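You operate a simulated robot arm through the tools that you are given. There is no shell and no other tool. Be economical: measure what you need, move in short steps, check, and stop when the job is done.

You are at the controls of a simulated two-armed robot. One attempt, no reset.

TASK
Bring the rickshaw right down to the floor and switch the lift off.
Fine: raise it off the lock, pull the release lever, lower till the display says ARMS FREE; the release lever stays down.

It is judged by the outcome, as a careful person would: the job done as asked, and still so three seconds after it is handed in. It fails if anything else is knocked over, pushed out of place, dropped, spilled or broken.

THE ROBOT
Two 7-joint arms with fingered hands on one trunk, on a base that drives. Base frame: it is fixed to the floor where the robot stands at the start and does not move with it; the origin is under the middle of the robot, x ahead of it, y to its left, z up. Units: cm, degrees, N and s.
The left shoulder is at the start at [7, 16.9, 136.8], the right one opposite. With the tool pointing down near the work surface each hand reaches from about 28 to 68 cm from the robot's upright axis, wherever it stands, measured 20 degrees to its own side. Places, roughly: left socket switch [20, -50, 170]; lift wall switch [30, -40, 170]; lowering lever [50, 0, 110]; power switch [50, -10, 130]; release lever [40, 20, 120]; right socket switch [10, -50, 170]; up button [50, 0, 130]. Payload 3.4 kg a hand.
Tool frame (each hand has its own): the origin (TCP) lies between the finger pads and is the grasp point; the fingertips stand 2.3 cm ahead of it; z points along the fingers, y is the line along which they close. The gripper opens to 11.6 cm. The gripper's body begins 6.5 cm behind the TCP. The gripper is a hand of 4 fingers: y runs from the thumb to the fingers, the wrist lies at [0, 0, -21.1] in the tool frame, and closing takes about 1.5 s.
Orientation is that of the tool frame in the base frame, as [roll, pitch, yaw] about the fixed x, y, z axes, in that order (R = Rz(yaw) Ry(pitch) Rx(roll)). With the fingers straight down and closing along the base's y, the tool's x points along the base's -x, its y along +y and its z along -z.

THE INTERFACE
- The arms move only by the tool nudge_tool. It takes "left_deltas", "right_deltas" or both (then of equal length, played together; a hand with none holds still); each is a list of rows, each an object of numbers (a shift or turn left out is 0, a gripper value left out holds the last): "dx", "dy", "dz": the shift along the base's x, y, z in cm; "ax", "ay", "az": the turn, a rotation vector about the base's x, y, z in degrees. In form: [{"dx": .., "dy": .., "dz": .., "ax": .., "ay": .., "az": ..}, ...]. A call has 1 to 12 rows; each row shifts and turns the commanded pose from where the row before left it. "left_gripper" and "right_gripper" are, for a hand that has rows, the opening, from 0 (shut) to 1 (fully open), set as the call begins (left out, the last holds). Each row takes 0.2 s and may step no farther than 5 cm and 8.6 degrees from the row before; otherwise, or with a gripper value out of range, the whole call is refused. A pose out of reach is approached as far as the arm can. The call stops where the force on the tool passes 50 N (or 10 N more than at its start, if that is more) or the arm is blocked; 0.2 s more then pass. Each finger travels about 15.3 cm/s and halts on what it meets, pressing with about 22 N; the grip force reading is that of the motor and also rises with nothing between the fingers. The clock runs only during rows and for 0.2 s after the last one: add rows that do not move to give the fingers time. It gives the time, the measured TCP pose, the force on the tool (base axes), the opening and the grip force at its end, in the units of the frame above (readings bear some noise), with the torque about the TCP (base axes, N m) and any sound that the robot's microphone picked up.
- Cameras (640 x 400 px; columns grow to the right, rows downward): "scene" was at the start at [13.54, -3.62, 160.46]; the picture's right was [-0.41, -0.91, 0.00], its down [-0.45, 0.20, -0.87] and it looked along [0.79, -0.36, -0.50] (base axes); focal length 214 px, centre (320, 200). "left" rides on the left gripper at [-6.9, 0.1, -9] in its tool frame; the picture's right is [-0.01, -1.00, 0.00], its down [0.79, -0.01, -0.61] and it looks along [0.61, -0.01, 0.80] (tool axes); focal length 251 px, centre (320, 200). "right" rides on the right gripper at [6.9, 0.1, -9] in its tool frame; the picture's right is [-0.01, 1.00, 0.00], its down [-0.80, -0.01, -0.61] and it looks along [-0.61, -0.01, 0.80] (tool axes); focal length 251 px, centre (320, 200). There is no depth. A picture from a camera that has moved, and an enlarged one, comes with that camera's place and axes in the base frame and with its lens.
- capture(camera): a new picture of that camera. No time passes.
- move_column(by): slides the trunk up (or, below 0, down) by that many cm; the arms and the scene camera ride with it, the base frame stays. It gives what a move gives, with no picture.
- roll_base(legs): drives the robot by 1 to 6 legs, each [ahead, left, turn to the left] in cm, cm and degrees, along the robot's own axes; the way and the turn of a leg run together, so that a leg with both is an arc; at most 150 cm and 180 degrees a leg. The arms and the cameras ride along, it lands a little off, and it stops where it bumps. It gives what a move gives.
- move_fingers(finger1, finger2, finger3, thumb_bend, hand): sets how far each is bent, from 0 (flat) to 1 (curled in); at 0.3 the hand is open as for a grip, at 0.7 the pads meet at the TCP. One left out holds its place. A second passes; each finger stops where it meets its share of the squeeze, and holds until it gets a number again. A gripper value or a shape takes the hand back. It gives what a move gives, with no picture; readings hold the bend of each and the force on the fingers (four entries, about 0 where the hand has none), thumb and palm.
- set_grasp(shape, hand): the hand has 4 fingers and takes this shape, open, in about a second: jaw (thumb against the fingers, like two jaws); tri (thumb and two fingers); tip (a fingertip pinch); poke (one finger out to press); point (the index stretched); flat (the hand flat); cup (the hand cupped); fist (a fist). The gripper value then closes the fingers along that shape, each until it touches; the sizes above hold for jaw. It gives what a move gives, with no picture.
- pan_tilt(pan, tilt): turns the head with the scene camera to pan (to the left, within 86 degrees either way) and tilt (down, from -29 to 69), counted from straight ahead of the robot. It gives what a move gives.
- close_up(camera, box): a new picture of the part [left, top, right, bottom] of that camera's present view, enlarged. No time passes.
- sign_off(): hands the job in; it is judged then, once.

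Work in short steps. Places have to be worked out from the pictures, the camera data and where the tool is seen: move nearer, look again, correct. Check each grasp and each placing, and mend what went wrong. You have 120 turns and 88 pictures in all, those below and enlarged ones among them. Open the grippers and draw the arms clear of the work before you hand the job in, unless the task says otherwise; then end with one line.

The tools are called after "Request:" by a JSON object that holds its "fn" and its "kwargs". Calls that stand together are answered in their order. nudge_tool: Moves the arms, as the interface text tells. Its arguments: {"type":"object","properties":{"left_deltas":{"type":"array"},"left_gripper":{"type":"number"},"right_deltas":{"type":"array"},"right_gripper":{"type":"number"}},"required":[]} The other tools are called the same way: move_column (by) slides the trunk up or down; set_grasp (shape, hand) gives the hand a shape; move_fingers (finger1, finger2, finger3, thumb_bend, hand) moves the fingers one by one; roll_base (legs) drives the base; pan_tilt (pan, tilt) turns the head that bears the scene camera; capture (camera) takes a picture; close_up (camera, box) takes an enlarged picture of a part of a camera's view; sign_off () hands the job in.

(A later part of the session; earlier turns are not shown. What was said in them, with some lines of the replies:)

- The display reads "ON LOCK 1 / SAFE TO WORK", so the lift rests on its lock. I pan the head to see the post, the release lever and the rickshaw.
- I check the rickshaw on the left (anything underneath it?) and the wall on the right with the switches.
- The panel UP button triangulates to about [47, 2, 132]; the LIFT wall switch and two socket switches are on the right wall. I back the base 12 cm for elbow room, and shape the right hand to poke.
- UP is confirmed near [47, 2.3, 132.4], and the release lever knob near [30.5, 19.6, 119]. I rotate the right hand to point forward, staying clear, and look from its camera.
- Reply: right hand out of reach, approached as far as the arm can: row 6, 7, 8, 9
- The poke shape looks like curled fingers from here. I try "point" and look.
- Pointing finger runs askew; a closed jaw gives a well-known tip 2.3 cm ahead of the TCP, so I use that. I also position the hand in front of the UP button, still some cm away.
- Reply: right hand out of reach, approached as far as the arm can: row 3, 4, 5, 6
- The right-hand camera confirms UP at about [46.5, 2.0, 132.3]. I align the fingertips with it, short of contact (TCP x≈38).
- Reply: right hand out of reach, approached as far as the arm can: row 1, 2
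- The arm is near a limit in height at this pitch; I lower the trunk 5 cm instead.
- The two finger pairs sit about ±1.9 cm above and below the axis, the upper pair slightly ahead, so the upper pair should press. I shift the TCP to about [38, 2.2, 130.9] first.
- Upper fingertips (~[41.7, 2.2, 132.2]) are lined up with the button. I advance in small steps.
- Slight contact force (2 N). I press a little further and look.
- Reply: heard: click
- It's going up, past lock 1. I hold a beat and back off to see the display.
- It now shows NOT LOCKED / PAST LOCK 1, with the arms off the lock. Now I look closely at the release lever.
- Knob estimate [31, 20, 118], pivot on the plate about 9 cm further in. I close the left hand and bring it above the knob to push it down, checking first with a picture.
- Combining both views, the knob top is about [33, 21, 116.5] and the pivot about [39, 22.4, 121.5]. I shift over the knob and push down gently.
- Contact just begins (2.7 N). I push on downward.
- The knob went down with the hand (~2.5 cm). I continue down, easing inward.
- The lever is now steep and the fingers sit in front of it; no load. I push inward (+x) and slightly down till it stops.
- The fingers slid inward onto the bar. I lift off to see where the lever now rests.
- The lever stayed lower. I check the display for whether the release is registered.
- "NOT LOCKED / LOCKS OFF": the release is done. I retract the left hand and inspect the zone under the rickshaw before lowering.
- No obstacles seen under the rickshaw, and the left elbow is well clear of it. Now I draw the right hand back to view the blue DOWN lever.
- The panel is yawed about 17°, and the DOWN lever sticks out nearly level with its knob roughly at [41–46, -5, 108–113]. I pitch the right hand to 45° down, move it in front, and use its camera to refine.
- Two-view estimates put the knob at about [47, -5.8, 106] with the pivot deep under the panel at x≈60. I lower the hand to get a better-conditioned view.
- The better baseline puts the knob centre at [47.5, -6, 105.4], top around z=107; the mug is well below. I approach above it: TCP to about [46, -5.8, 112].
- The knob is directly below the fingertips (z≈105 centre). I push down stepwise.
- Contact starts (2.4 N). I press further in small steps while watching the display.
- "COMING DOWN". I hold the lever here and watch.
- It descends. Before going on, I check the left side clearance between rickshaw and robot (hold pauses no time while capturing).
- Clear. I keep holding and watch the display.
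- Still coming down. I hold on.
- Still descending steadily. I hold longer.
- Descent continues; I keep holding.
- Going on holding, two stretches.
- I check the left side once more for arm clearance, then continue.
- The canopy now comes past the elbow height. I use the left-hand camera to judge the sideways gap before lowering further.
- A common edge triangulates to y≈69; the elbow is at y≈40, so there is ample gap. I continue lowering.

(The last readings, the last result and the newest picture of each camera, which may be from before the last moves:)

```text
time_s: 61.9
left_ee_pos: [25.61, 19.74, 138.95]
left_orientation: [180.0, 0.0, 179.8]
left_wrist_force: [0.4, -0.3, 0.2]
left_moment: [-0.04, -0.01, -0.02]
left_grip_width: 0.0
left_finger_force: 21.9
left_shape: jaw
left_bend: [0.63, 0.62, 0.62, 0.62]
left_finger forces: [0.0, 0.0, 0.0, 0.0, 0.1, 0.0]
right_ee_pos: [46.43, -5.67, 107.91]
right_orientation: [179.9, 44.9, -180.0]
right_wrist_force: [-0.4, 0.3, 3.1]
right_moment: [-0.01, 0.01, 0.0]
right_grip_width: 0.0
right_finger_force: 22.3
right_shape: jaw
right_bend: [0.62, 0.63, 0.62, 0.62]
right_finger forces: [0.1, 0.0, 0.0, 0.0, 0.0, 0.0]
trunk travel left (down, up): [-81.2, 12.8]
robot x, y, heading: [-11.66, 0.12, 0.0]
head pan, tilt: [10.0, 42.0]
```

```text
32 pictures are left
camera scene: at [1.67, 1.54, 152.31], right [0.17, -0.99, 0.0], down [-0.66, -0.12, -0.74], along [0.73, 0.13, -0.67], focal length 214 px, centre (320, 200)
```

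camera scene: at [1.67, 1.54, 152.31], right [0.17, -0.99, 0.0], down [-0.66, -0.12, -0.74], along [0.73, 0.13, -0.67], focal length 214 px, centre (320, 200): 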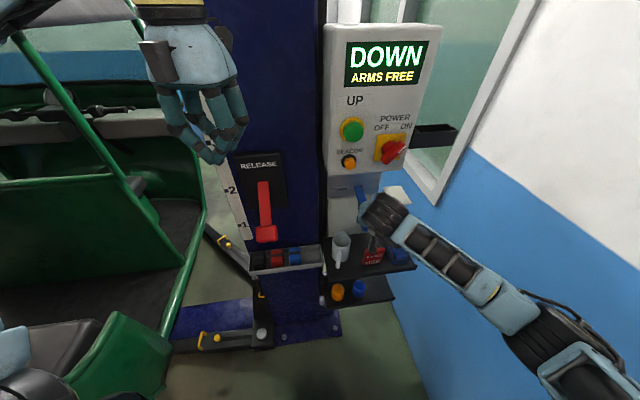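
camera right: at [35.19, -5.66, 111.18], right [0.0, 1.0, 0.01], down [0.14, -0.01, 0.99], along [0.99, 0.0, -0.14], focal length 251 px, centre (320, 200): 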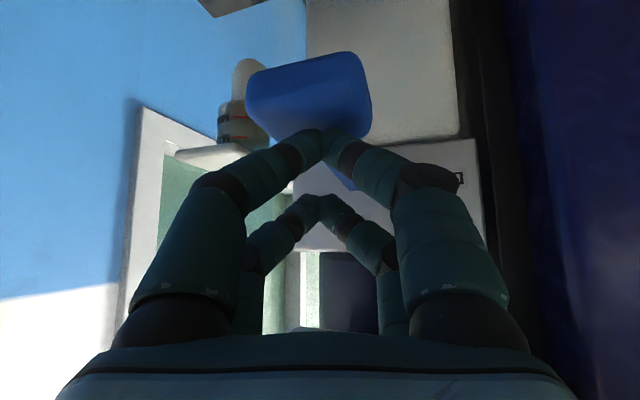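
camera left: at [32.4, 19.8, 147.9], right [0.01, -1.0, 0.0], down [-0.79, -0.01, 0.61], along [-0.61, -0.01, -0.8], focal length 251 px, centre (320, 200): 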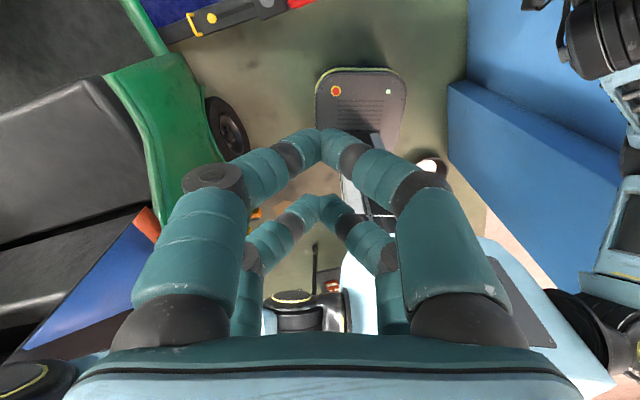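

Display: DOWN / ARMS FREE. I lift off the DOWN lever, back out, and look closely at the panel's POWER switch.

Request:
{"fn": "nudge_tool", "kwargs": {"right_deltas": [{"dz": 1.5}, {"dz": 1.5}, {"dx": -3, "dz": 1}, {"dx": -4, "dz": 1}, {"dx": -4, "dz": 2}, {"dx": -3, "dz": 4}, {"dz": 4}, {"dz": 4, "dy": -3}, {"dy": -3}]}}

Request:
{"fn": "pan_tilt", "kwargs": {"pan": -5, "tilt": 30}}

Request:
{"fn": "capture", "kwargs": {"camera": "scene"}}

Request:
{"fn": "capture", "kwargs": {"camera": "right"}}

```text
time_s: 63.9
left_ee_pos: [25.45, 19.4, 139.06]
left_orientation: [179.9, 0.0, 179.9]
left_wrist_force: [0.3, -0.6, 0.2]
left_moment: [-0.01, 0.02, -0.01]
left_grip_width: 0.0
left_finger_force: 22.4
left_shape: jaw
left_bend: [0.63, 0.62, 0.62, 0.62]
left_finger forces: [0.0, 0.0, 0.1, 0.0, 0.0, 0.1]
right_ee_pos: [32.27, -11.74, 126.79]
right_orientation: [179.8, 44.8, 180.0]
right_wrist_force: [-0.4, 0.1, -0.5]
right_moment: [0.05, -0.02, -0.01]
right_grip_width: 0.0
right_finger_force: 22.0
right_shape: jaw
right_bend: [0.62, 0.63, 0.62, 0.62]
right_finger forces: [0.0, 0.0, 0.0, 0.1, 0.0, 0.0]
trunk travel left (down, up): [-81.2, 12.8]
robot x, y, heading: [-11.9, 0.11, -0.1]
head pan, tilt: [10.0, 42.0]
```

```text
time_s: 64.6
left_ee_pos: [25.66, 19.79, 138.86]
left_orientation: [-179.9, 0.0, 179.9]
left_wrist_force: [0.6, 0.0, 0.0]
left_moment: [-0.02, 0.05, 0.01]
left_grip_width: 0.01
left_finger_force: 22.1
left_shape: jaw
left_bend: [0.63, 0.62, 0.62, 0.62]
left_finger forces: [0.1, 0.1, 0.1, 0.0, 0.0, 0.0]
right_ee_pos: [32.51, -11.46, 126.74]
right_orientation: [179.8, 44.7, -179.9]
right_wrist_force: [-1.2, -0.6, -0.6]
right_moment: [0.0, 0.01, 0.01]
right_grip_width: 0.03
right_finger_force: 22.3
right_shape: jaw
right_bend: [0.62, 0.63, 0.62, 0.62]
right_finger forces: [0.0, 0.1, 0.0, 0.0, 0.1, 0.0]
trunk travel left (down, up): [-81.2, 12.8]
robot x, y, heading: [-11.88, -0.23, -0.3]
head pan, tilt: [-5.0, 30.0]
```

```text
31 pictures are left
camera scene: at [2.53, -0.69, 154.12], right [-0.09, -1.0, 0.0], down [-0.5, 0.04, -0.87], along [0.86, -0.08, -0.5], focal length 214 px, centre (320, 200)
```

scene: 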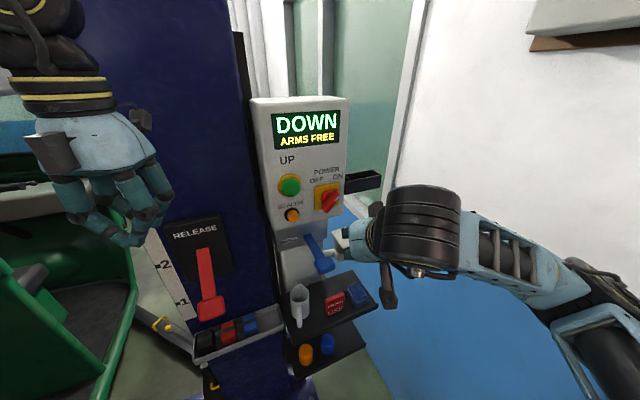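

```text
30 pictures are left
camera right: at [21.2, -11.4, 128.32], right [0.0, 1.0, 0.01], down [0.14, -0.01, 0.99], along [0.99, 0.0, -0.14], focal length 251 px, centre (320, 200)
```

right: 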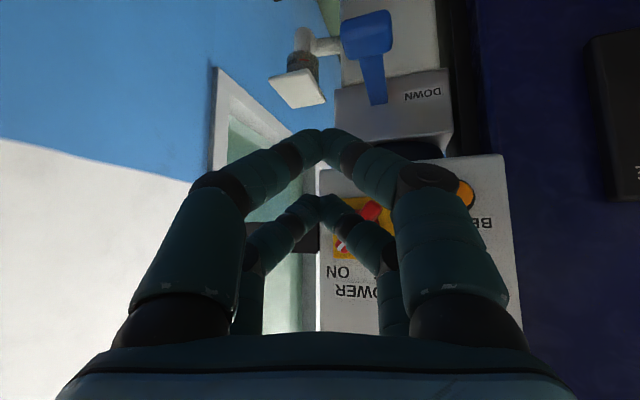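

Request:
{"fn": "close_up", "kwargs": {"camera": "scene", "box": [260, 140, 380, 215]}}

```text
5.33 times, centred on (320, 178) of scene
camera zoom: at [2.53, -0.69, 154.12], right [-0.09, -1.0, 0.0], down [-0.5, 0.04, -0.87], along [0.86, -0.08, -0.5], focal length 1144 px, centre (320, 320)
```

zoom: 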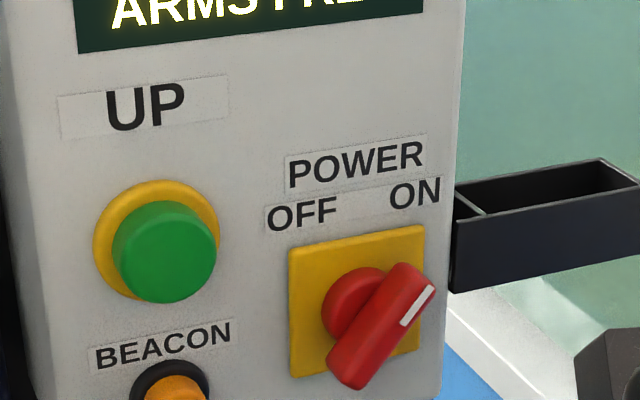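

The handle points to ON (45° right of up); it must turn 90° counter-clockwise to OFF. Handle centre is about [47, -7.3, 128.3], facing (-0.96,-0.29). I orient the right hand along that normal and open it.

Request:
{"fn": "nudge_tool", "kwargs": {"right_deltas": [{"ay": -8, "dz": 1}, {"ay": -8, "dz": 1}, {"ay": -8, "dz": 1}, {"ay": -7, "dz": 1}, {"az": 8}, {"az": 8}, {}], "right_gripper": 0.5}}

Request:
{"fn": "nudge_tool", "kwargs": {"right_deltas": [{"ax": 6.97, "ay": 2.1, "az": -1.8}, {"ax": 6.97, "ay": 2.1, "az": -1.8}, {"ax": 6.97, "ay": 2.1, "az": -1.8}, {"ax": 6.97, "ay": 2.1, "az": -1.8}, {"ax": 6.97, "ay": 2.1, "az": -1.8}, {"ax": 6.97, "ay": 2.1, "az": -1.8}, {}]}}

Request:
{"fn": "capture", "kwargs": {"camera": "right"}}

Request:
{"fn": "capture", "kwargs": {"camera": "scene"}}

```text
time_s: 66.2
left_ee_pos: [25.67, 19.86, 138.81]
left_orientation: [-179.9, -0.1, -180.0]
left_wrist_force: [0.2, -0.2, 0.0]
left_moment: [0.01, 0.01, 0.01]
left_grip_width: 0.0
left_finger_force: 22.0
left_shape: jaw
left_bend: [0.63, 0.62, 0.62, 0.62]
left_finger forces: [0.0, 0.0, 0.0, 0.0, 0.0, 0.0]
right_ee_pos: [35.85, -9.68, 131.93]
right_orientation: [-179.6, 75.7, -163.5]
right_wrist_force: [-0.2, 0.4, -0.4]
right_moment: [-0.03, 0.0, -0.02]
right_grip_width: 5.8
right_finger_force: 0.0
right_shape: jaw
right_bend: [0.72, 0.72, 0.72, 0.75]
right_finger forces: [0.0, 0.0, 0.0, 0.0, 0.0, 0.0]
right hand out of reach, approached as far as the arm can: row 3, 4, 5, 6
trunk travel left (down, up): [-81.2, 12.8]
robot x, y, heading: [-11.96, -0.32, -0.1]
head pan, tilt: [-5.0, 30.0]
```

```text
time_s: 67.8
left_ee_pos: [25.61, 19.69, 138.86]
left_orientation: [179.9, 0.0, 179.9]
left_wrist_force: [-0.5, 0.0, -0.4]
left_moment: [0.01, -0.01, -0.02]
left_grip_width: 0.01
left_finger_force: 22.0
left_shape: jaw
left_bend: [0.63, 0.62, 0.62, 0.62]
left_finger forces: [0.1, 0.1, 0.0, 0.0, 0.0, 0.0]
right_ee_pos: [35.75, -9.75, 131.89]
right_orientation: [110.1, 43.0, 120.6]
right_wrist_force: [0.6, 0.2, 0.3]
right_moment: [-0.02, -0.01, 0.01]
right_grip_width: 5.8
right_finger_force: 0.1
right_shape: jaw
right_bend: [0.72, 0.72, 0.72, 0.75]
right_finger forces: [0.0, 0.0, 0.0, 0.0, 0.1, 0.0]
trunk travel left (down, up): [-81.2, 12.8]
robot x, y, heading: [-11.56, -0.09, 0.0]
head pan, tilt: [-5.0, 30.0]
```

```text
28 pictures are left
camera right: at [24.91, -7.86, 129.54], right [-0.03, 0.72, 0.69], down [-0.27, -0.67, 0.69], along [0.96, -0.17, 0.21], focal length 251 px, centre (320, 200)
```

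right: 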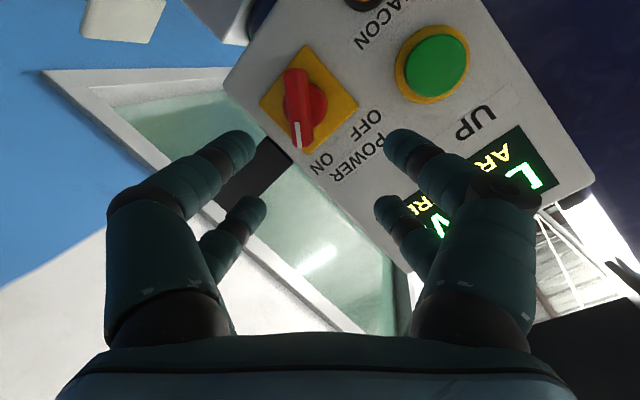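

```text
27 pictures are left
camera scene: at [2.5, -0.73, 154.13], right [-0.09, -1.0, 0.0], down [-0.5, 0.04, -0.87], along [0.86, -0.08, -0.5], focal length 214 px, centre (320, 200)
```

scene: 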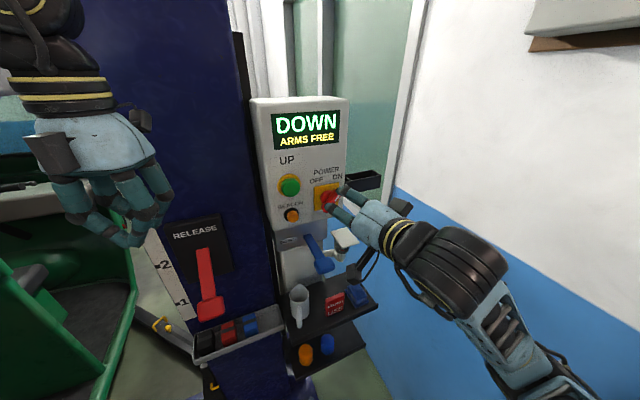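

Excellent alignment: the handle lies along the finger gap. Handle front is at about [48.3, -7.5, 127.4]; I advance to 5 cm before it along the tool axis.

Request:
{"fn": "nudge_tool", "kwargs": {"right_deltas": [{"dx": 2, "dy": 0.2, "dz": -0.8}, {"dx": 2, "dy": 0.2, "dz": -0.8}, {"dx": 2, "dy": 0.2, "dz": -0.8}, {"dx": 1.8, "dy": 0.2, "dz": -0.8}, {}]}}

Request:
{"fn": "capture", "kwargs": {"camera": "right"}}

```text
time_s: 69.0
left_ee_pos: [25.69, 19.73, 138.89]
left_orientation: [-179.9, 0.1, -180.0]
left_wrist_force: [0.5, 0.8, 0.0]
left_moment: [0.03, 0.01, -0.01]
left_grip_width: 0.0
left_finger_force: 22.4
left_shape: jaw
left_bend: [0.63, 0.62, 0.62, 0.62]
left_finger forces: [0.0, 0.0, 0.1, 0.1, 0.0, 0.1]
right_ee_pos: [43.75, -9.16, 129.0]
right_orientation: [110.6, 43.0, 121.2]
right_wrist_force: [0.0, 0.1, 0.1]
right_moment: [-0.01, -0.01, 0.0]
right_grip_width: 5.78
right_finger_force: 0.0
right_shape: jaw
right_bend: [0.72, 0.72, 0.72, 0.75]
right_finger forces: [0.0, 0.0, 0.1, 0.0, 0.1, 0.1]
right hand out of reach, approached as far as the arm can: row 4
trunk travel left (down, up): [-81.2, 12.8]
robot x, y, heading: [-11.66, 0.14, -0.1]
head pan, tilt: [-5.0, 30.0]
```

```text
26 pictures are left
camera right: at [32.85, -7.37, 126.66], right [-0.03, 0.72, 0.69], down [-0.26, -0.67, 0.69], along [0.97, -0.16, 0.21], focal length 251 px, centre (320, 200)
```

right: 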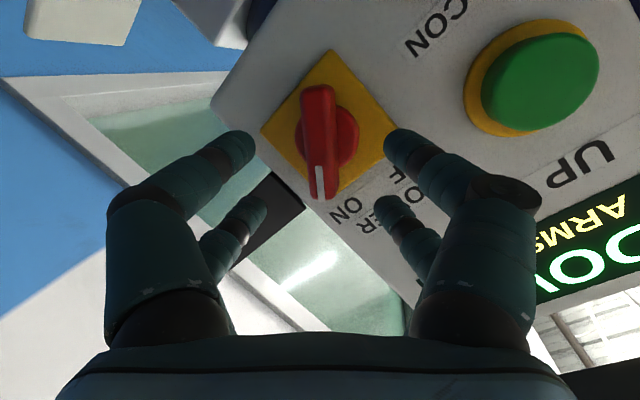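

Handle is centred. I advance the last ~3.5 cm around it.

Request:
{"fn": "nudge_tool", "kwargs": {"right_deltas": [{"dx": 1.1, "dy": 0.45, "dz": -0.45}, {"dx": 1.1, "dy": 0.45, "dz": -0.45}, {"dx": 1, "dy": 0.45, "dz": -0.45}, {}]}}

Request:
{"fn": "capture", "kwargs": {"camera": "right"}}

```text
time_s: 70.0
left_ee_pos: [25.45, 19.83, 138.93]
left_orientation: [-180.0, 0.0, 179.9]
left_wrist_force: [0.3, -0.8, 1.0]
left_moment: [0.0, 0.0, -0.03]
left_grip_width: 0.0
left_finger_force: 22.5
left_shape: jaw
left_bend: [0.63, 0.62, 0.62, 0.62]
left_finger forces: [0.0, 0.1, 0.1, 0.0, 0.0, 0.1]
right_ee_pos: [47.2, -8.71, 128.17]
right_orientation: [110.5, 43.1, 121.3]
right_wrist_force: [-1.8, 0.1, 0.3]
right_moment: [0.03, -0.09, 0.05]
right_grip_width: 5.78
right_finger_force: 0.0
right_shape: jaw
right_bend: [0.72, 0.73, 0.72, 0.75]
right_finger forces: [0.0, 2.3, 0.0, 0.0, 0.0, 0.0]
right hand out of reach, approached as far as the arm can: row 2
trunk travel left (down, up): [-81.2, 12.8]
robot x, y, heading: [-11.55, -0.07, -0.1]
head pan, tilt: [-5.0, 30.0]
```

```text
25 pictures are left
camera right: at [36.19, -6.86, 125.87], right [-0.03, 0.72, 0.69], down [-0.26, -0.67, 0.69], along [0.97, -0.16, 0.21], focal length 251 px, centre (320, 200)
```

right: 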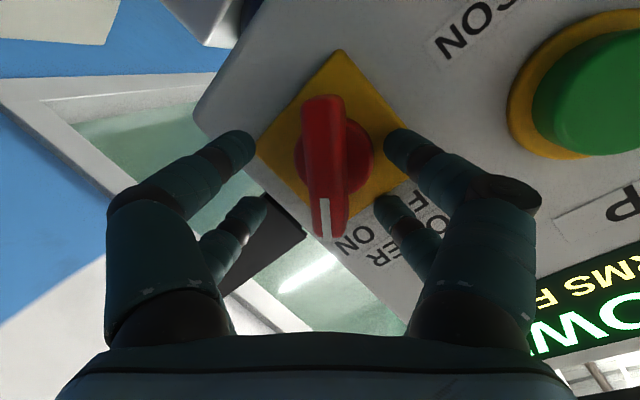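

Finger 2 barely touches the plate and the TCP is about 1.2 cm off the knob axis. I correct sideways and back off slightly.

Request:
{"fn": "nudge_tool", "kwargs": {"right_deltas": [{"dx": -0.4}, {"dy": 0.45, "dz": -0.35}, {"dy": 0.45, "dz": -0.35}, {}]}}

```text
time_s: 71.0
left_ee_pos: [25.63, 19.7, 138.95]
left_orientation: [-179.8, -0.1, 179.9]
left_wrist_force: [0.2, 0.0, -0.2]
left_moment: [-0.02, 0.0, -0.02]
left_grip_width: 0.0
left_finger_force: 22.2
left_shape: jaw
left_bend: [0.63, 0.62, 0.62, 0.62]
left_finger forces: [0.0, 0.1, 0.0, 0.0, 0.0, 0.1]
right_ee_pos: [47.0, -8.78, 128.1]
right_orientation: [110.6, 43.1, 121.4]
right_wrist_force: [0.2, 0.7, 0.0]
right_moment: [0.0, -0.03, 0.0]
right_grip_width: 5.78
right_finger_force: 0.1
right_shape: jaw
right_bend: [0.72, 0.72, 0.72, 0.75]
right_finger forces: [0.0, 0.1, 0.0, 0.0, 0.0, 0.1]
right hand out of reach, approached as far as the arm can: row 1, 2, 3
trunk travel left (down, up): [-81.2, 12.8]
robot x, y, heading: [-12.06, -0.08, -0.1]
head pan, tilt: [-5.0, 30.0]
```

The arm is at a joint limit, so I use the column (-0.7) and a small base shift to the left instead.

Request:
{"fn": "move_column", "kwargs": {"by": -0.7}}

Request:
{"fn": "roll_base", "kwargs": {"legs": [[0, 0.9, 0]]}}

Request:
{"fn": "capture", "kwargs": {"camera": "right"}}

```text
time_s: 71.6
left_ee_pos: [25.69, 19.78, 138.25]
left_orientation: [-180.0, 0.1, 179.9]
left_wrist_force: [-0.6, 0.1, -0.2]
left_moment: [0.01, 0.02, -0.01]
left_grip_width: 0.0
left_finger_force: 21.8
left_shape: jaw
left_bend: [0.63, 0.62, 0.62, 0.62]
left_finger forces: [0.1, 0.1, 0.1, 0.0, 0.1, 0.0]
right_ee_pos: [47.02, -8.7, 127.48]
right_orientation: [110.5, 43.0, 121.5]
right_wrist_force: [0.3, -0.6, 0.4]
right_moment: [-0.01, -0.01, 0.0]
right_grip_width: 5.79
right_finger_force: 0.1
right_shape: jaw
right_bend: [0.72, 0.72, 0.72, 0.75]
right_finger forces: [0.0, 0.1, 0.0, 0.0, 0.0, 0.0]
trunk travel left (down, up): [-80.5, 13.5]
robot x, y, heading: [-11.51, 0.11, -0.2]
head pan, tilt: [-5.0, 30.0]
```

```text
time_s: 72.3
left_ee_pos: [25.51, 20.42, 138.33]
left_orientation: [180.0, 0.0, 179.9]
left_wrist_force: [-0.3, 0.3, 0.7]
left_moment: [0.04, -0.02, 0.02]
left_grip_width: 0.0
left_finger_force: 21.9
left_shape: jaw
left_bend: [0.63, 0.62, 0.62, 0.62]
left_finger forces: [0.0, 0.1, 0.1, 0.1, 0.0, 0.0]
right_ee_pos: [46.92, -7.94, 127.53]
right_orientation: [110.5, 43.1, 121.2]
right_wrist_force: [-4.0, 1.0, -0.2]
right_moment: [-0.02, -0.12, 0.08]
right_grip_width: 5.78
right_finger_force: 0.0
right_shape: jaw
right_bend: [0.72, 0.73, 0.72, 0.75]
right_finger forces: [0.0, 3.8, 0.0, 0.0, 0.0, 0.0]
trunk travel left (down, up): [-80.5, 13.5]
robot x, y, heading: [-12.02, 0.93, -0.3]
head pan, tilt: [-5.0, 30.0]
```

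```text
24 pictures are left
camera right: at [35.97, -6.12, 125.2], right [-0.03, 0.72, 0.69], down [-0.26, -0.67, 0.69], along [0.97, -0.16, 0.21], focal length 251 px, centre (320, 200)
```

right: 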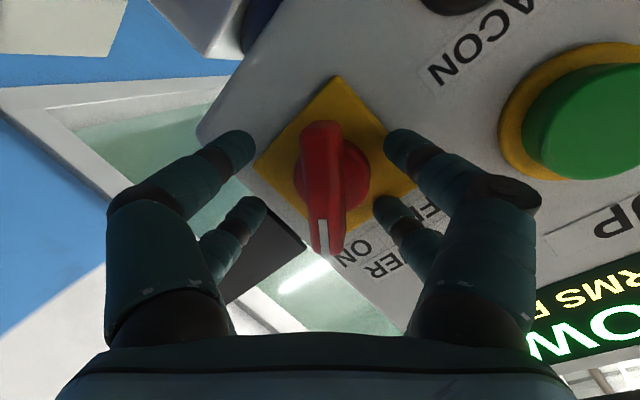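

Now centred, with a light touch on the plate. I back off 0.4 cm and close on the handle.

Request:
{"fn": "nudge_tool", "kwargs": {"right_deltas": [{"dx": -0.4, "dy": -0.1}, {}]}}

Request:
{"fn": "nudge_tool", "kwargs": {"right_deltas": [{}, {}, {}, {}, {}, {}], "right_gripper": 0.05}}

Request:
{"fn": "capture", "kwargs": {"camera": "right"}}

```text
time_s: 72.9
left_ee_pos: [25.56, 20.62, 138.37]
left_orientation: [-180.0, 0.0, 179.9]
left_wrist_force: [-0.1, 0.4, -0.4]
left_moment: [0.01, 0.01, -0.04]
left_grip_width: 0.02
left_finger_force: 22.3
left_shape: jaw
left_bend: [0.63, 0.62, 0.62, 0.62]
left_finger forces: [0.0, 0.0, 0.1, 0.1, 0.0, 0.0]
right_ee_pos: [46.63, -7.91, 127.44]
right_orientation: [110.6, 43.1, 121.4]
right_wrist_force: [0.0, 0.8, -0.2]
right_moment: [0.01, 0.02, 0.02]
right_grip_width: 5.79
right_finger_force: 0.1
right_shape: jaw
right_bend: [0.72, 0.72, 0.72, 0.75]
right_finger forces: [0.0, 0.1, 0.0, 0.1, 0.0, 0.0]
trunk travel left (down, up): [-80.5, 13.5]
robot x, y, heading: [-11.74, 1.13, -0.1]
head pan, tilt: [-5.0, 30.0]
```

```text
time_s: 74.3
left_ee_pos: [25.46, 20.68, 138.19]
left_orientation: [-179.9, 0.1, 179.9]
left_wrist_force: [-0.3, -0.3, 0.0]
left_moment: [0.0, -0.01, 0.0]
left_grip_width: 0.02
left_finger_force: 22.2
left_shape: jaw
left_bend: [0.63, 0.62, 0.62, 0.62]
left_finger forces: [0.1, 0.0, 0.1, 0.0, 0.0, 0.1]
right_ee_pos: [46.5, -7.84, 127.52]
right_orientation: [110.4, 43.1, 121.3]
right_wrist_force: [4.9, 0.0, 13.2]
right_moment: [0.06, -0.38, -0.06]
right_grip_width: 1.36
right_finger_force: 21.8
right_shape: jaw
right_bend: [0.72, 0.72, 0.73, 0.74]
right_finger forces: [20.6, 22.3, 18.4, 0.1, 18.4, 0.0]
trunk travel left (down, up): [-80.5, 13.5]
robot x, y, heading: [-11.75, 0.96, -0.0]
head pan, tilt: [-5.0, 30.0]
```

```text
23 pictures are left
camera right: at [35.63, -6.0, 125.26], right [-0.03, 0.72, 0.69], down [-0.26, -0.67, 0.69], along [0.97, -0.16, 0.21], focal length 251 px, centre (320, 200)
```

right: 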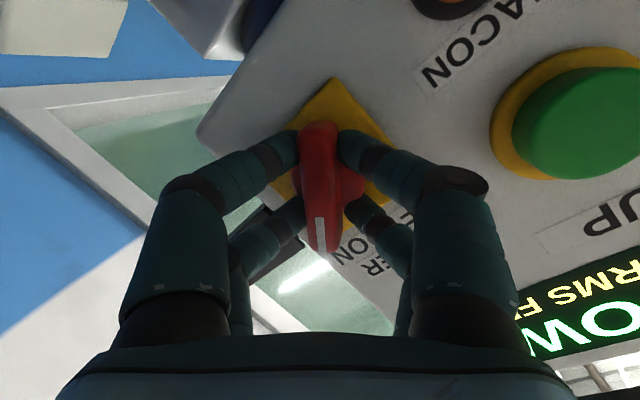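

Firm grip on the handle (1.4 cm). I turn it counter-clockwise about the tool axis, first half.

Request:
{"fn": "nudge_tool", "kwargs": {"right_deltas": [{"ax": -7.5, "ay": -2.2, "az": 2.0}, {"ax": -7.5, "ay": -2.2, "az": 2.0}, {"ax": -7.5, "ay": -2.2, "az": 2.0}, {"ax": -7.5, "ay": -2.2, "az": 2.0}, {"ax": -7.5, "ay": -2.2, "az": 2.0}, {}]}}

Request:
{"fn": "capture", "kwargs": {"camera": "right"}}

```text
time_s: 75.7
left_ee_pos: [25.67, 20.48, 138.28]
left_orientation: [179.9, 0.0, 179.9]
left_wrist_force: [-0.6, 0.5, 0.6]
left_moment: [-0.01, 0.01, -0.04]
left_grip_width: 0.0
left_finger_force: 21.9
left_shape: jaw
left_bend: [0.63, 0.62, 0.62, 0.62]
left_finger forces: [0.0, 0.0, 0.0, 0.1, 0.1, 0.1]
right_ee_pos: [46.55, -8.02, 127.66]
right_orientation: [163.4, 74.4, 179.3]
right_wrist_force: [13.8, -4.1, 31.4]
right_moment: [0.38, -1.18, -0.81]
right_grip_width: 1.27
right_finger_force: 21.8
right_shape: jaw
right_bend: [0.71, 0.72, 0.74, 0.74]
right_finger forces: [16.6, 24.0, 38.5, 0.1, 16.4, 0.0]
trunk travel left (down, up): [-80.5, 13.5]
robot x, y, heading: [-12.07, 0.93, 0.1]
head pan, tilt: [-5.0, 30.0]
```

```text
22 pictures are left
camera right: at [36.34, -10.32, 123.42], right [-0.26, 0.96, 0.09], down [-0.35, -0.18, 0.92], along [0.9, 0.21, 0.38], focal length 251 px, centre (320, 200)
```

right: 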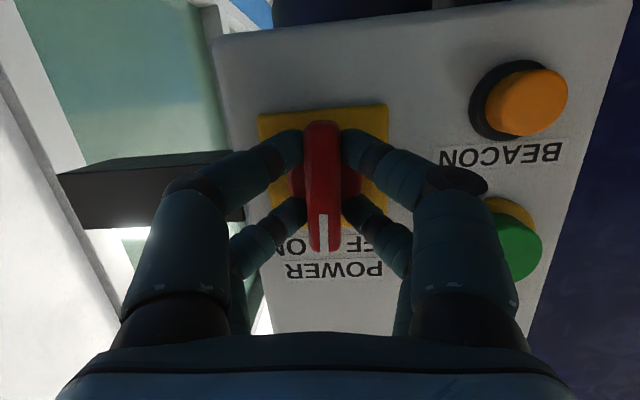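

The handle follows (now vertical). Reaction of 31 N upward is building, so I ease the command up a little and keep turning.

Request:
{"fn": "nudge_tool", "kwargs": {"right_deltas": [{"dz": 0.4, "dx": 0.2}, {"ax": -7.5, "ay": -2.2, "az": 2.0, "dz": 0.2}, {"ax": -7.5, "ay": -2.2, "az": 2.0}, {"ax": -7.5, "ay": -2.2, "az": 2.0}, {}]}}

Request:
{"fn": "capture", "kwargs": {"camera": "right"}}

```text
time_s: 76.9
left_ee_pos: [25.46, 20.45, 138.3]
left_orientation: [179.9, -0.1, 179.9]
left_wrist_force: [0.0, 1.1, -0.2]
left_moment: [0.03, 0.01, 0.0]
left_grip_width: 0.0
left_finger_force: 21.9
left_shape: jaw
left_bend: [0.63, 0.62, 0.62, 0.62]
left_finger forces: [0.1, 0.1, 0.0, 0.1, 0.0, 0.0]
right_ee_pos: [46.76, -8.1, 127.99]
right_orientation: [-129.1, 65.3, -110.3]
right_wrist_force: [-3.3, -5.8, -4.4]
right_moment: [0.1, -0.49, -0.37]
right_grip_width: 1.27
right_finger_force: 22.5
right_shape: jaw
right_bend: [0.71, 0.72, 0.74, 0.75]
right_finger forces: [20.8, 17.3, 28.8, 0.0, 16.4, 0.0]
trunk travel left (down, up): [-80.5, 13.5]
robot x, y, heading: [-11.82, 1.17, -0.1]
head pan, tilt: [-5.0, 30.0]
```

```text
21 pictures are left
camera right: at [37.34, -13.02, 124.12], right [-0.35, 0.88, -0.32], down [-0.44, 0.14, 0.88], along [0.83, 0.45, 0.34], focal length 251 px, centre (320, 200)
```

right: 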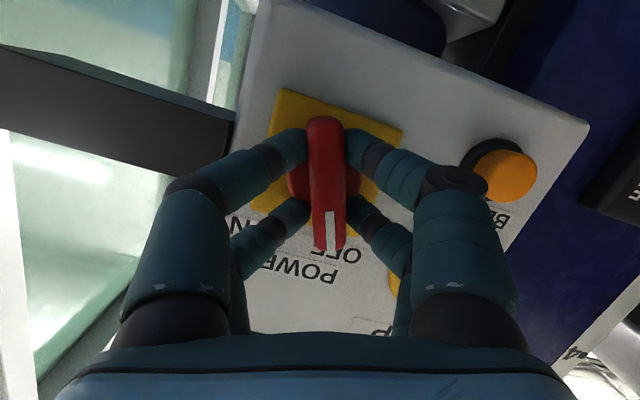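

Handle now about 25° past vertical toward OFF. I turn the rest, with a slight overshoot.

Request:
{"fn": "nudge_tool", "kwargs": {"right_deltas": [{"ax": -7.5, "ay": -2.2, "az": 2.0}, {"ax": -7.5, "ay": -2.2, "az": 2.0}, {"ax": -7.5, "ay": -2.2, "az": 2.0}, {}]}}

Request:
{"fn": "capture", "kwargs": {"camera": "right"}}

Request:
{"fn": "capture", "kwargs": {"camera": "scene"}}

```text
time_s: 77.9
left_ee_pos: [25.42, 20.64, 138.24]
left_orientation: [-180.0, 0.0, 180.0]
left_wrist_force: [0.3, 0.0, -0.2]
left_moment: [-0.01, 0.01, 0.01]
left_grip_width: 0.0
left_finger_force: 21.8
left_shape: jaw
left_bend: [0.63, 0.62, 0.62, 0.62]
left_finger forces: [0.0, 0.0, 0.1, 0.1, 0.1, 0.0]
right_ee_pos: [46.69, -7.84, 128.12]
right_orientation: [-111.0, 44.0, -89.1]
right_wrist_force: [-4.0, -0.2, -1.4]
right_moment: [0.28, -0.32, -0.02]
right_grip_width: 1.2
right_finger_force: 22.0
right_shape: jaw
right_bend: [0.7, 0.73, 0.74, 0.76]
right_finger forces: [22.7, 19.5, 23.5, 0.1, 17.2, 0.0]
trunk travel left (down, up): [-80.5, 13.5]
robot x, y, heading: [-11.62, 0.98, -0.0]
head pan, tilt: [-5.0, 30.0]
```

```text
20 pictures are left
camera right: at [38.34, -15.06, 125.66], right [-0.37, 0.65, -0.67], down [-0.57, 0.41, 0.71], along [0.73, 0.64, 0.22], focal length 251 px, centre (320, 200)
```

right: 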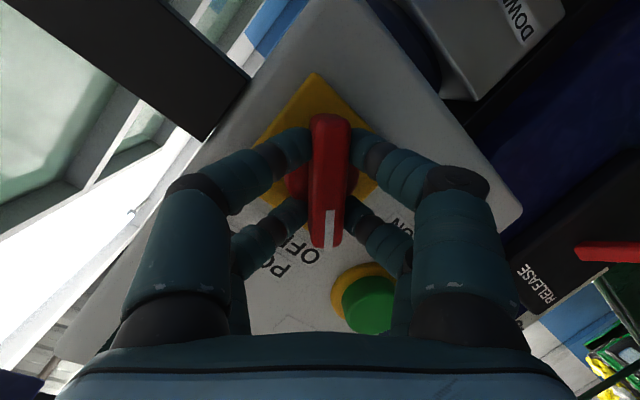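

```text
19 pictures are left
camera scene: at [2.38, 0.14, 153.45], right [-0.09, -1.0, 0.0], down [-0.5, 0.04, -0.87], along [0.86, -0.08, -0.5], focal length 214 px, centre (320, 200)
```

scene: 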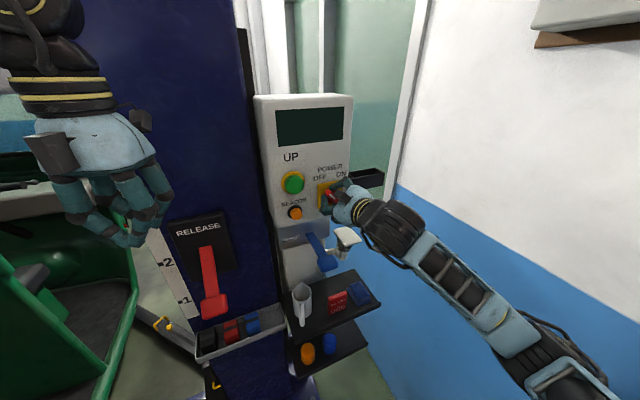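

The display has gone dark: power is off. I give a slight extra turn against the stop, then open and retreat straight back.

Request:
{"fn": "nudge_tool", "kwargs": {"right_deltas": [{"ax": -4, "ay": -1.2, "az": 1.1}, {}]}}

Request:
{"fn": "nudge_tool", "kwargs": {"right_deltas": [{}, {}, {}, {}, {"dx": -1.5, "dy": -0.4, "dz": 0.4}, {"dx": -2, "dy": -0.5, "dz": 0.5}, {"dx": -2.5, "dy": -0.6, "dz": 0.6}, {"dx": -3, "dy": -2, "dz": 0.8}, {"dx": -3, "dy": -3, "dz": 0.8}], "right_gripper": 0.5}}

Request:
{"fn": "capture", "kwargs": {"camera": "scene"}}

Request:
{"fn": "close_up", "kwargs": {"camera": "scene", "box": [250, 140, 370, 215]}}

```text
time_s: 78.5
left_ee_pos: [25.46, 20.67, 138.27]
left_orientation: [-179.9, 0.1, 180.0]
left_wrist_force: [-0.5, -0.4, 0.5]
left_moment: [0.0, -0.01, 0.01]
left_grip_width: 0.0
left_finger_force: 22.4
left_shape: jaw
left_bend: [0.63, 0.62, 0.62, 0.62]
left_finger forces: [0.0, 0.1, 0.0, 0.0, 0.0, 0.0]
right_ee_pos: [46.69, -7.73, 128.08]
right_orientation: [-109.6, 40.0, -87.0]
right_wrist_force: [-5.7, 2.1, -1.2]
right_moment: [0.74, -0.07, 0.02]
right_grip_width: 1.2
right_finger_force: 22.1
right_shape: jaw
right_bend: [0.7, 0.73, 0.74, 0.77]
right_finger forces: [23.4, 28.0, 23.0, 0.1, 18.2, 0.0]
trunk travel left (down, up): [-80.5, 13.5]
robot x, y, heading: [-11.81, 0.82, -0.1]
head pan, tilt: [-5.0, 30.0]
```

```text
time_s: 80.5
left_ee_pos: [25.43, 20.53, 138.35]
left_orientation: [180.0, -0.1, 179.9]
left_wrist_force: [0.4, 0.4, 0.4]
left_moment: [0.04, 0.02, 0.0]
left_grip_width: 0.0
left_finger_force: 21.9
left_shape: jaw
left_bend: [0.63, 0.62, 0.62, 0.62]
left_finger forces: [0.0, 0.0, 0.1, 0.1, 0.1, 0.0]
right_ee_pos: [36.74, -14.24, 131.95]
right_orientation: [-109.7, 40.2, -87.2]
right_wrist_force: [-0.4, 0.0, -0.3]
right_moment: [0.02, 0.0, 0.0]
right_grip_width: 5.77
right_finger_force: 0.0
right_shape: jaw
right_bend: [0.72, 0.72, 0.72, 0.75]
right_finger forces: [0.0, 0.1, 0.0, 0.0, 0.1, 0.0]
right hand out of reach, approached as far as the arm can: row 9
trunk travel left (down, up): [-80.5, 13.5]
robot x, y, heading: [-12.06, 0.77, -0.1]
head pan, tilt: [-5.0, 30.0]
```

```text
18 pictures are left
camera scene: at [2.42, 0.05, 153.44], right [-0.09, -1.0, 0.0], down [-0.5, 0.05, -0.87], along [0.86, -0.08, -0.5], focal length 214 px, centre (320, 200)
```

scene: 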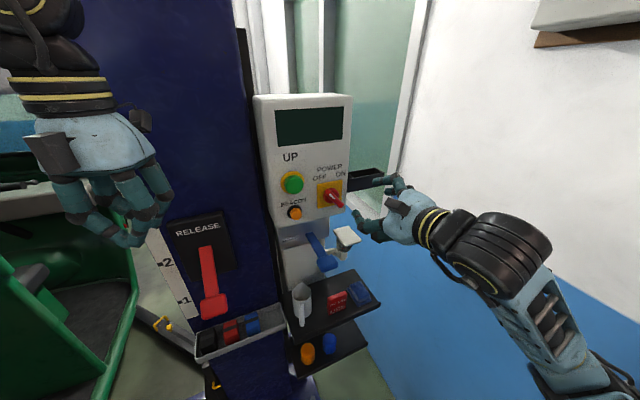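

```text
5.33 times, centred on (310, 178) of scene
camera zoom: at [2.42, 0.05, 153.44], right [-0.09, -1.0, 0.0], down [-0.5, 0.05, -0.87], along [0.86, -0.08, -0.5], focal length 1144 px, centre (373, 320)
```

zoom: 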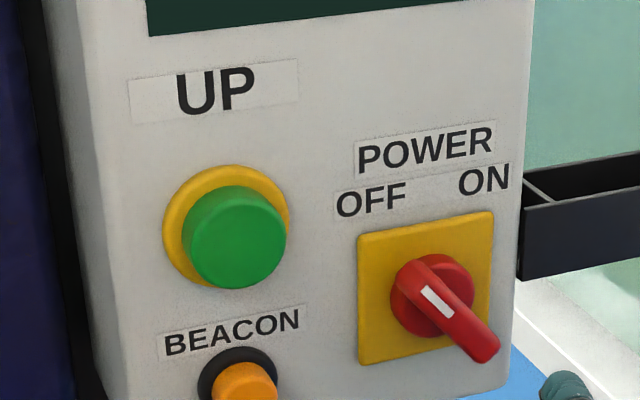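

POWER points to OFF, display dark, release lever still down, mug and tags untouched. I open both hands, draw the arms back, and check the rickshaw on the floor.

Request:
{"fn": "nudge_tool", "kwargs": {"left_deltas": [{"dx": -1}, {"dx": -1}, {}, {}, {}, {}, {}], "right_deltas": [{"dx": -2, "dy": -1}, {"dx": -2, "dy": -1}, {}, {}, {}, {}, {}], "left_gripper": 1, "right_gripper": 1}}

Request:
{"fn": "pan_tilt", "kwargs": {"pan": 30, "tilt": 45}}

Request:
{"fn": "capture", "kwargs": {"camera": "scene"}}

Request:
{"fn": "pan_tilt", "kwargs": {"pan": -70, "tilt": 0}}

Request:
{"fn": "capture", "kwargs": {"camera": "scene"}}

```text
time_s: 82.1
left_ee_pos: [23.52, 20.75, 138.24]
left_orientation: [179.9, 0.0, 179.9]
left_wrist_force: [-0.4, -0.8, 0.9]
left_moment: [-0.02, 0.02, 0.01]
left_grip_width: 11.59
left_finger_force: 0.0
left_shape: jaw
left_bend: [0.3, 0.3, 0.3, 0.3]
left_finger forces: [0.0, 0.0, 0.1, 0.0, 0.0, 0.0]
right_ee_pos: [36.37, -15.84, 133.41]
right_orientation: [-109.8, 40.0, -87.2]
right_wrist_force: [0.1, -0.3, -0.8]
right_moment: [0.01, 0.0, -0.02]
right_grip_width: 11.59
right_finger_force: 0.1
right_shape: jaw
right_bend: [0.3, 0.3, 0.3, 0.3]
right_finger forces: [0.0, 0.0, 0.0, 0.0, 0.1, 0.0]
right hand out of reach, approached as far as the arm can: row 1, 2
trunk travel left (down, up): [-80.5, 13.5]
robot x, y, heading: [-11.72, 1.12, -0.1]
head pan, tilt: [-5.0, 30.0]
```

```text
time_s: 83.1
left_ee_pos: [23.54, 20.64, 138.21]
left_orientation: [-180.0, -0.1, 179.9]
left_wrist_force: [-0.8, 0.4, -0.3]
left_moment: [0.02, 0.03, -0.02]
left_grip_width: 11.58
left_finger_force: 0.1
left_shape: jaw
left_bend: [0.3, 0.3, 0.3, 0.3]
left_finger forces: [0.0, 0.0, 0.0, 0.1, 0.1, 0.1]
right_ee_pos: [36.5, -15.89, 133.56]
right_orientation: [-109.7, 40.0, -87.2]
right_wrist_force: [-0.8, 0.1, -0.9]
right_moment: [0.0, -0.02, -0.04]
right_grip_width: 11.58
right_finger_force: 0.0
right_shape: jaw
right_bend: [0.3, 0.3, 0.3, 0.3]
right_finger forces: [0.0, 0.0, 0.1, 0.0, 0.1, 0.0]
trunk travel left (down, up): [-80.5, 13.5]
robot x, y, heading: [-11.79, 0.8, -0.2]
head pan, tilt: [30.0, 45.0]
```

```text
16 pictures are left
camera scene: at [0.56, 5.05, 151.17], right [0.5, -0.87, 0.0], down [-0.61, -0.35, -0.71], along [0.61, 0.35, -0.71], focal length 214 px, centre (320, 200)
```

scene: 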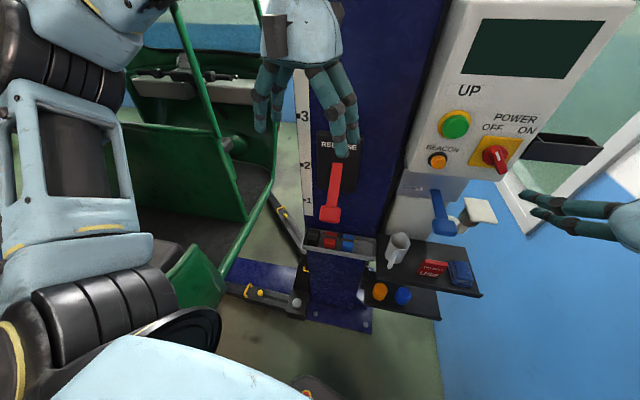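

```text
time_s: 84.9
left_ee_pos: [23.49, 20.71, 138.22]
left_orientation: [-180.0, 0.0, 179.9]
left_wrist_force: [0.4, -0.7, -0.6]
left_moment: [0.0, -0.01, 0.02]
left_grip_width: 11.57
left_finger_force: 0.0
left_shape: jaw
left_bend: [0.3, 0.3, 0.3, 0.3]
left_finger forces: [0.1, 0.0, 0.1, 0.1, 0.0, 0.1]
right_ee_pos: [36.48, -15.83, 133.52]
right_orientation: [-109.7, 40.1, -87.2]
right_wrist_force: [0.0, 0.5, -0.4]
right_moment: [0.01, -0.05, 0.03]
right_grip_width: 11.58
right_finger_force: 0.0
right_shape: jaw
right_bend: [0.3, 0.3, 0.3, 0.3]
right_finger forces: [0.1, 0.0, 0.1, 0.0, 0.1, 0.0]
trunk travel left (down, up): [-80.5, 13.5]
robot x, y, heading: [-11.72, 0.78, 0.1]
head pan, tilt: [-70.0, 0.0]
```

```text
15 pictures are left
camera scene: at [-3.43, -7.46, 158.26], right [-0.94, -0.34, 0.0], down [0.0, 0.0, -1.0], along [0.34, -0.94, 0.0], focal length 214 px, centre (320, 200)
```

scene: 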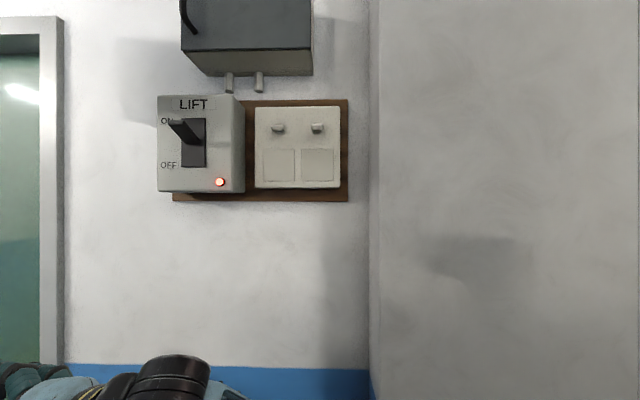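

The lift's own POWER switch is OFF and its display dark; the rickshaw is down, the release lever is still down and nothing else was touched. The wall LIFT switch and the sockets weren't part of what was asked, so I leave them as they were and hand in.

Request:
{"fn": "sign_off", "kwargs": {}}

```text
The job is handed in.
```

The rickshaw is down on the floor (the display read ARMS FREE), the release lever is still down, and the lift is off at its POWER switch; I left the LIFT switch on the wall ON.
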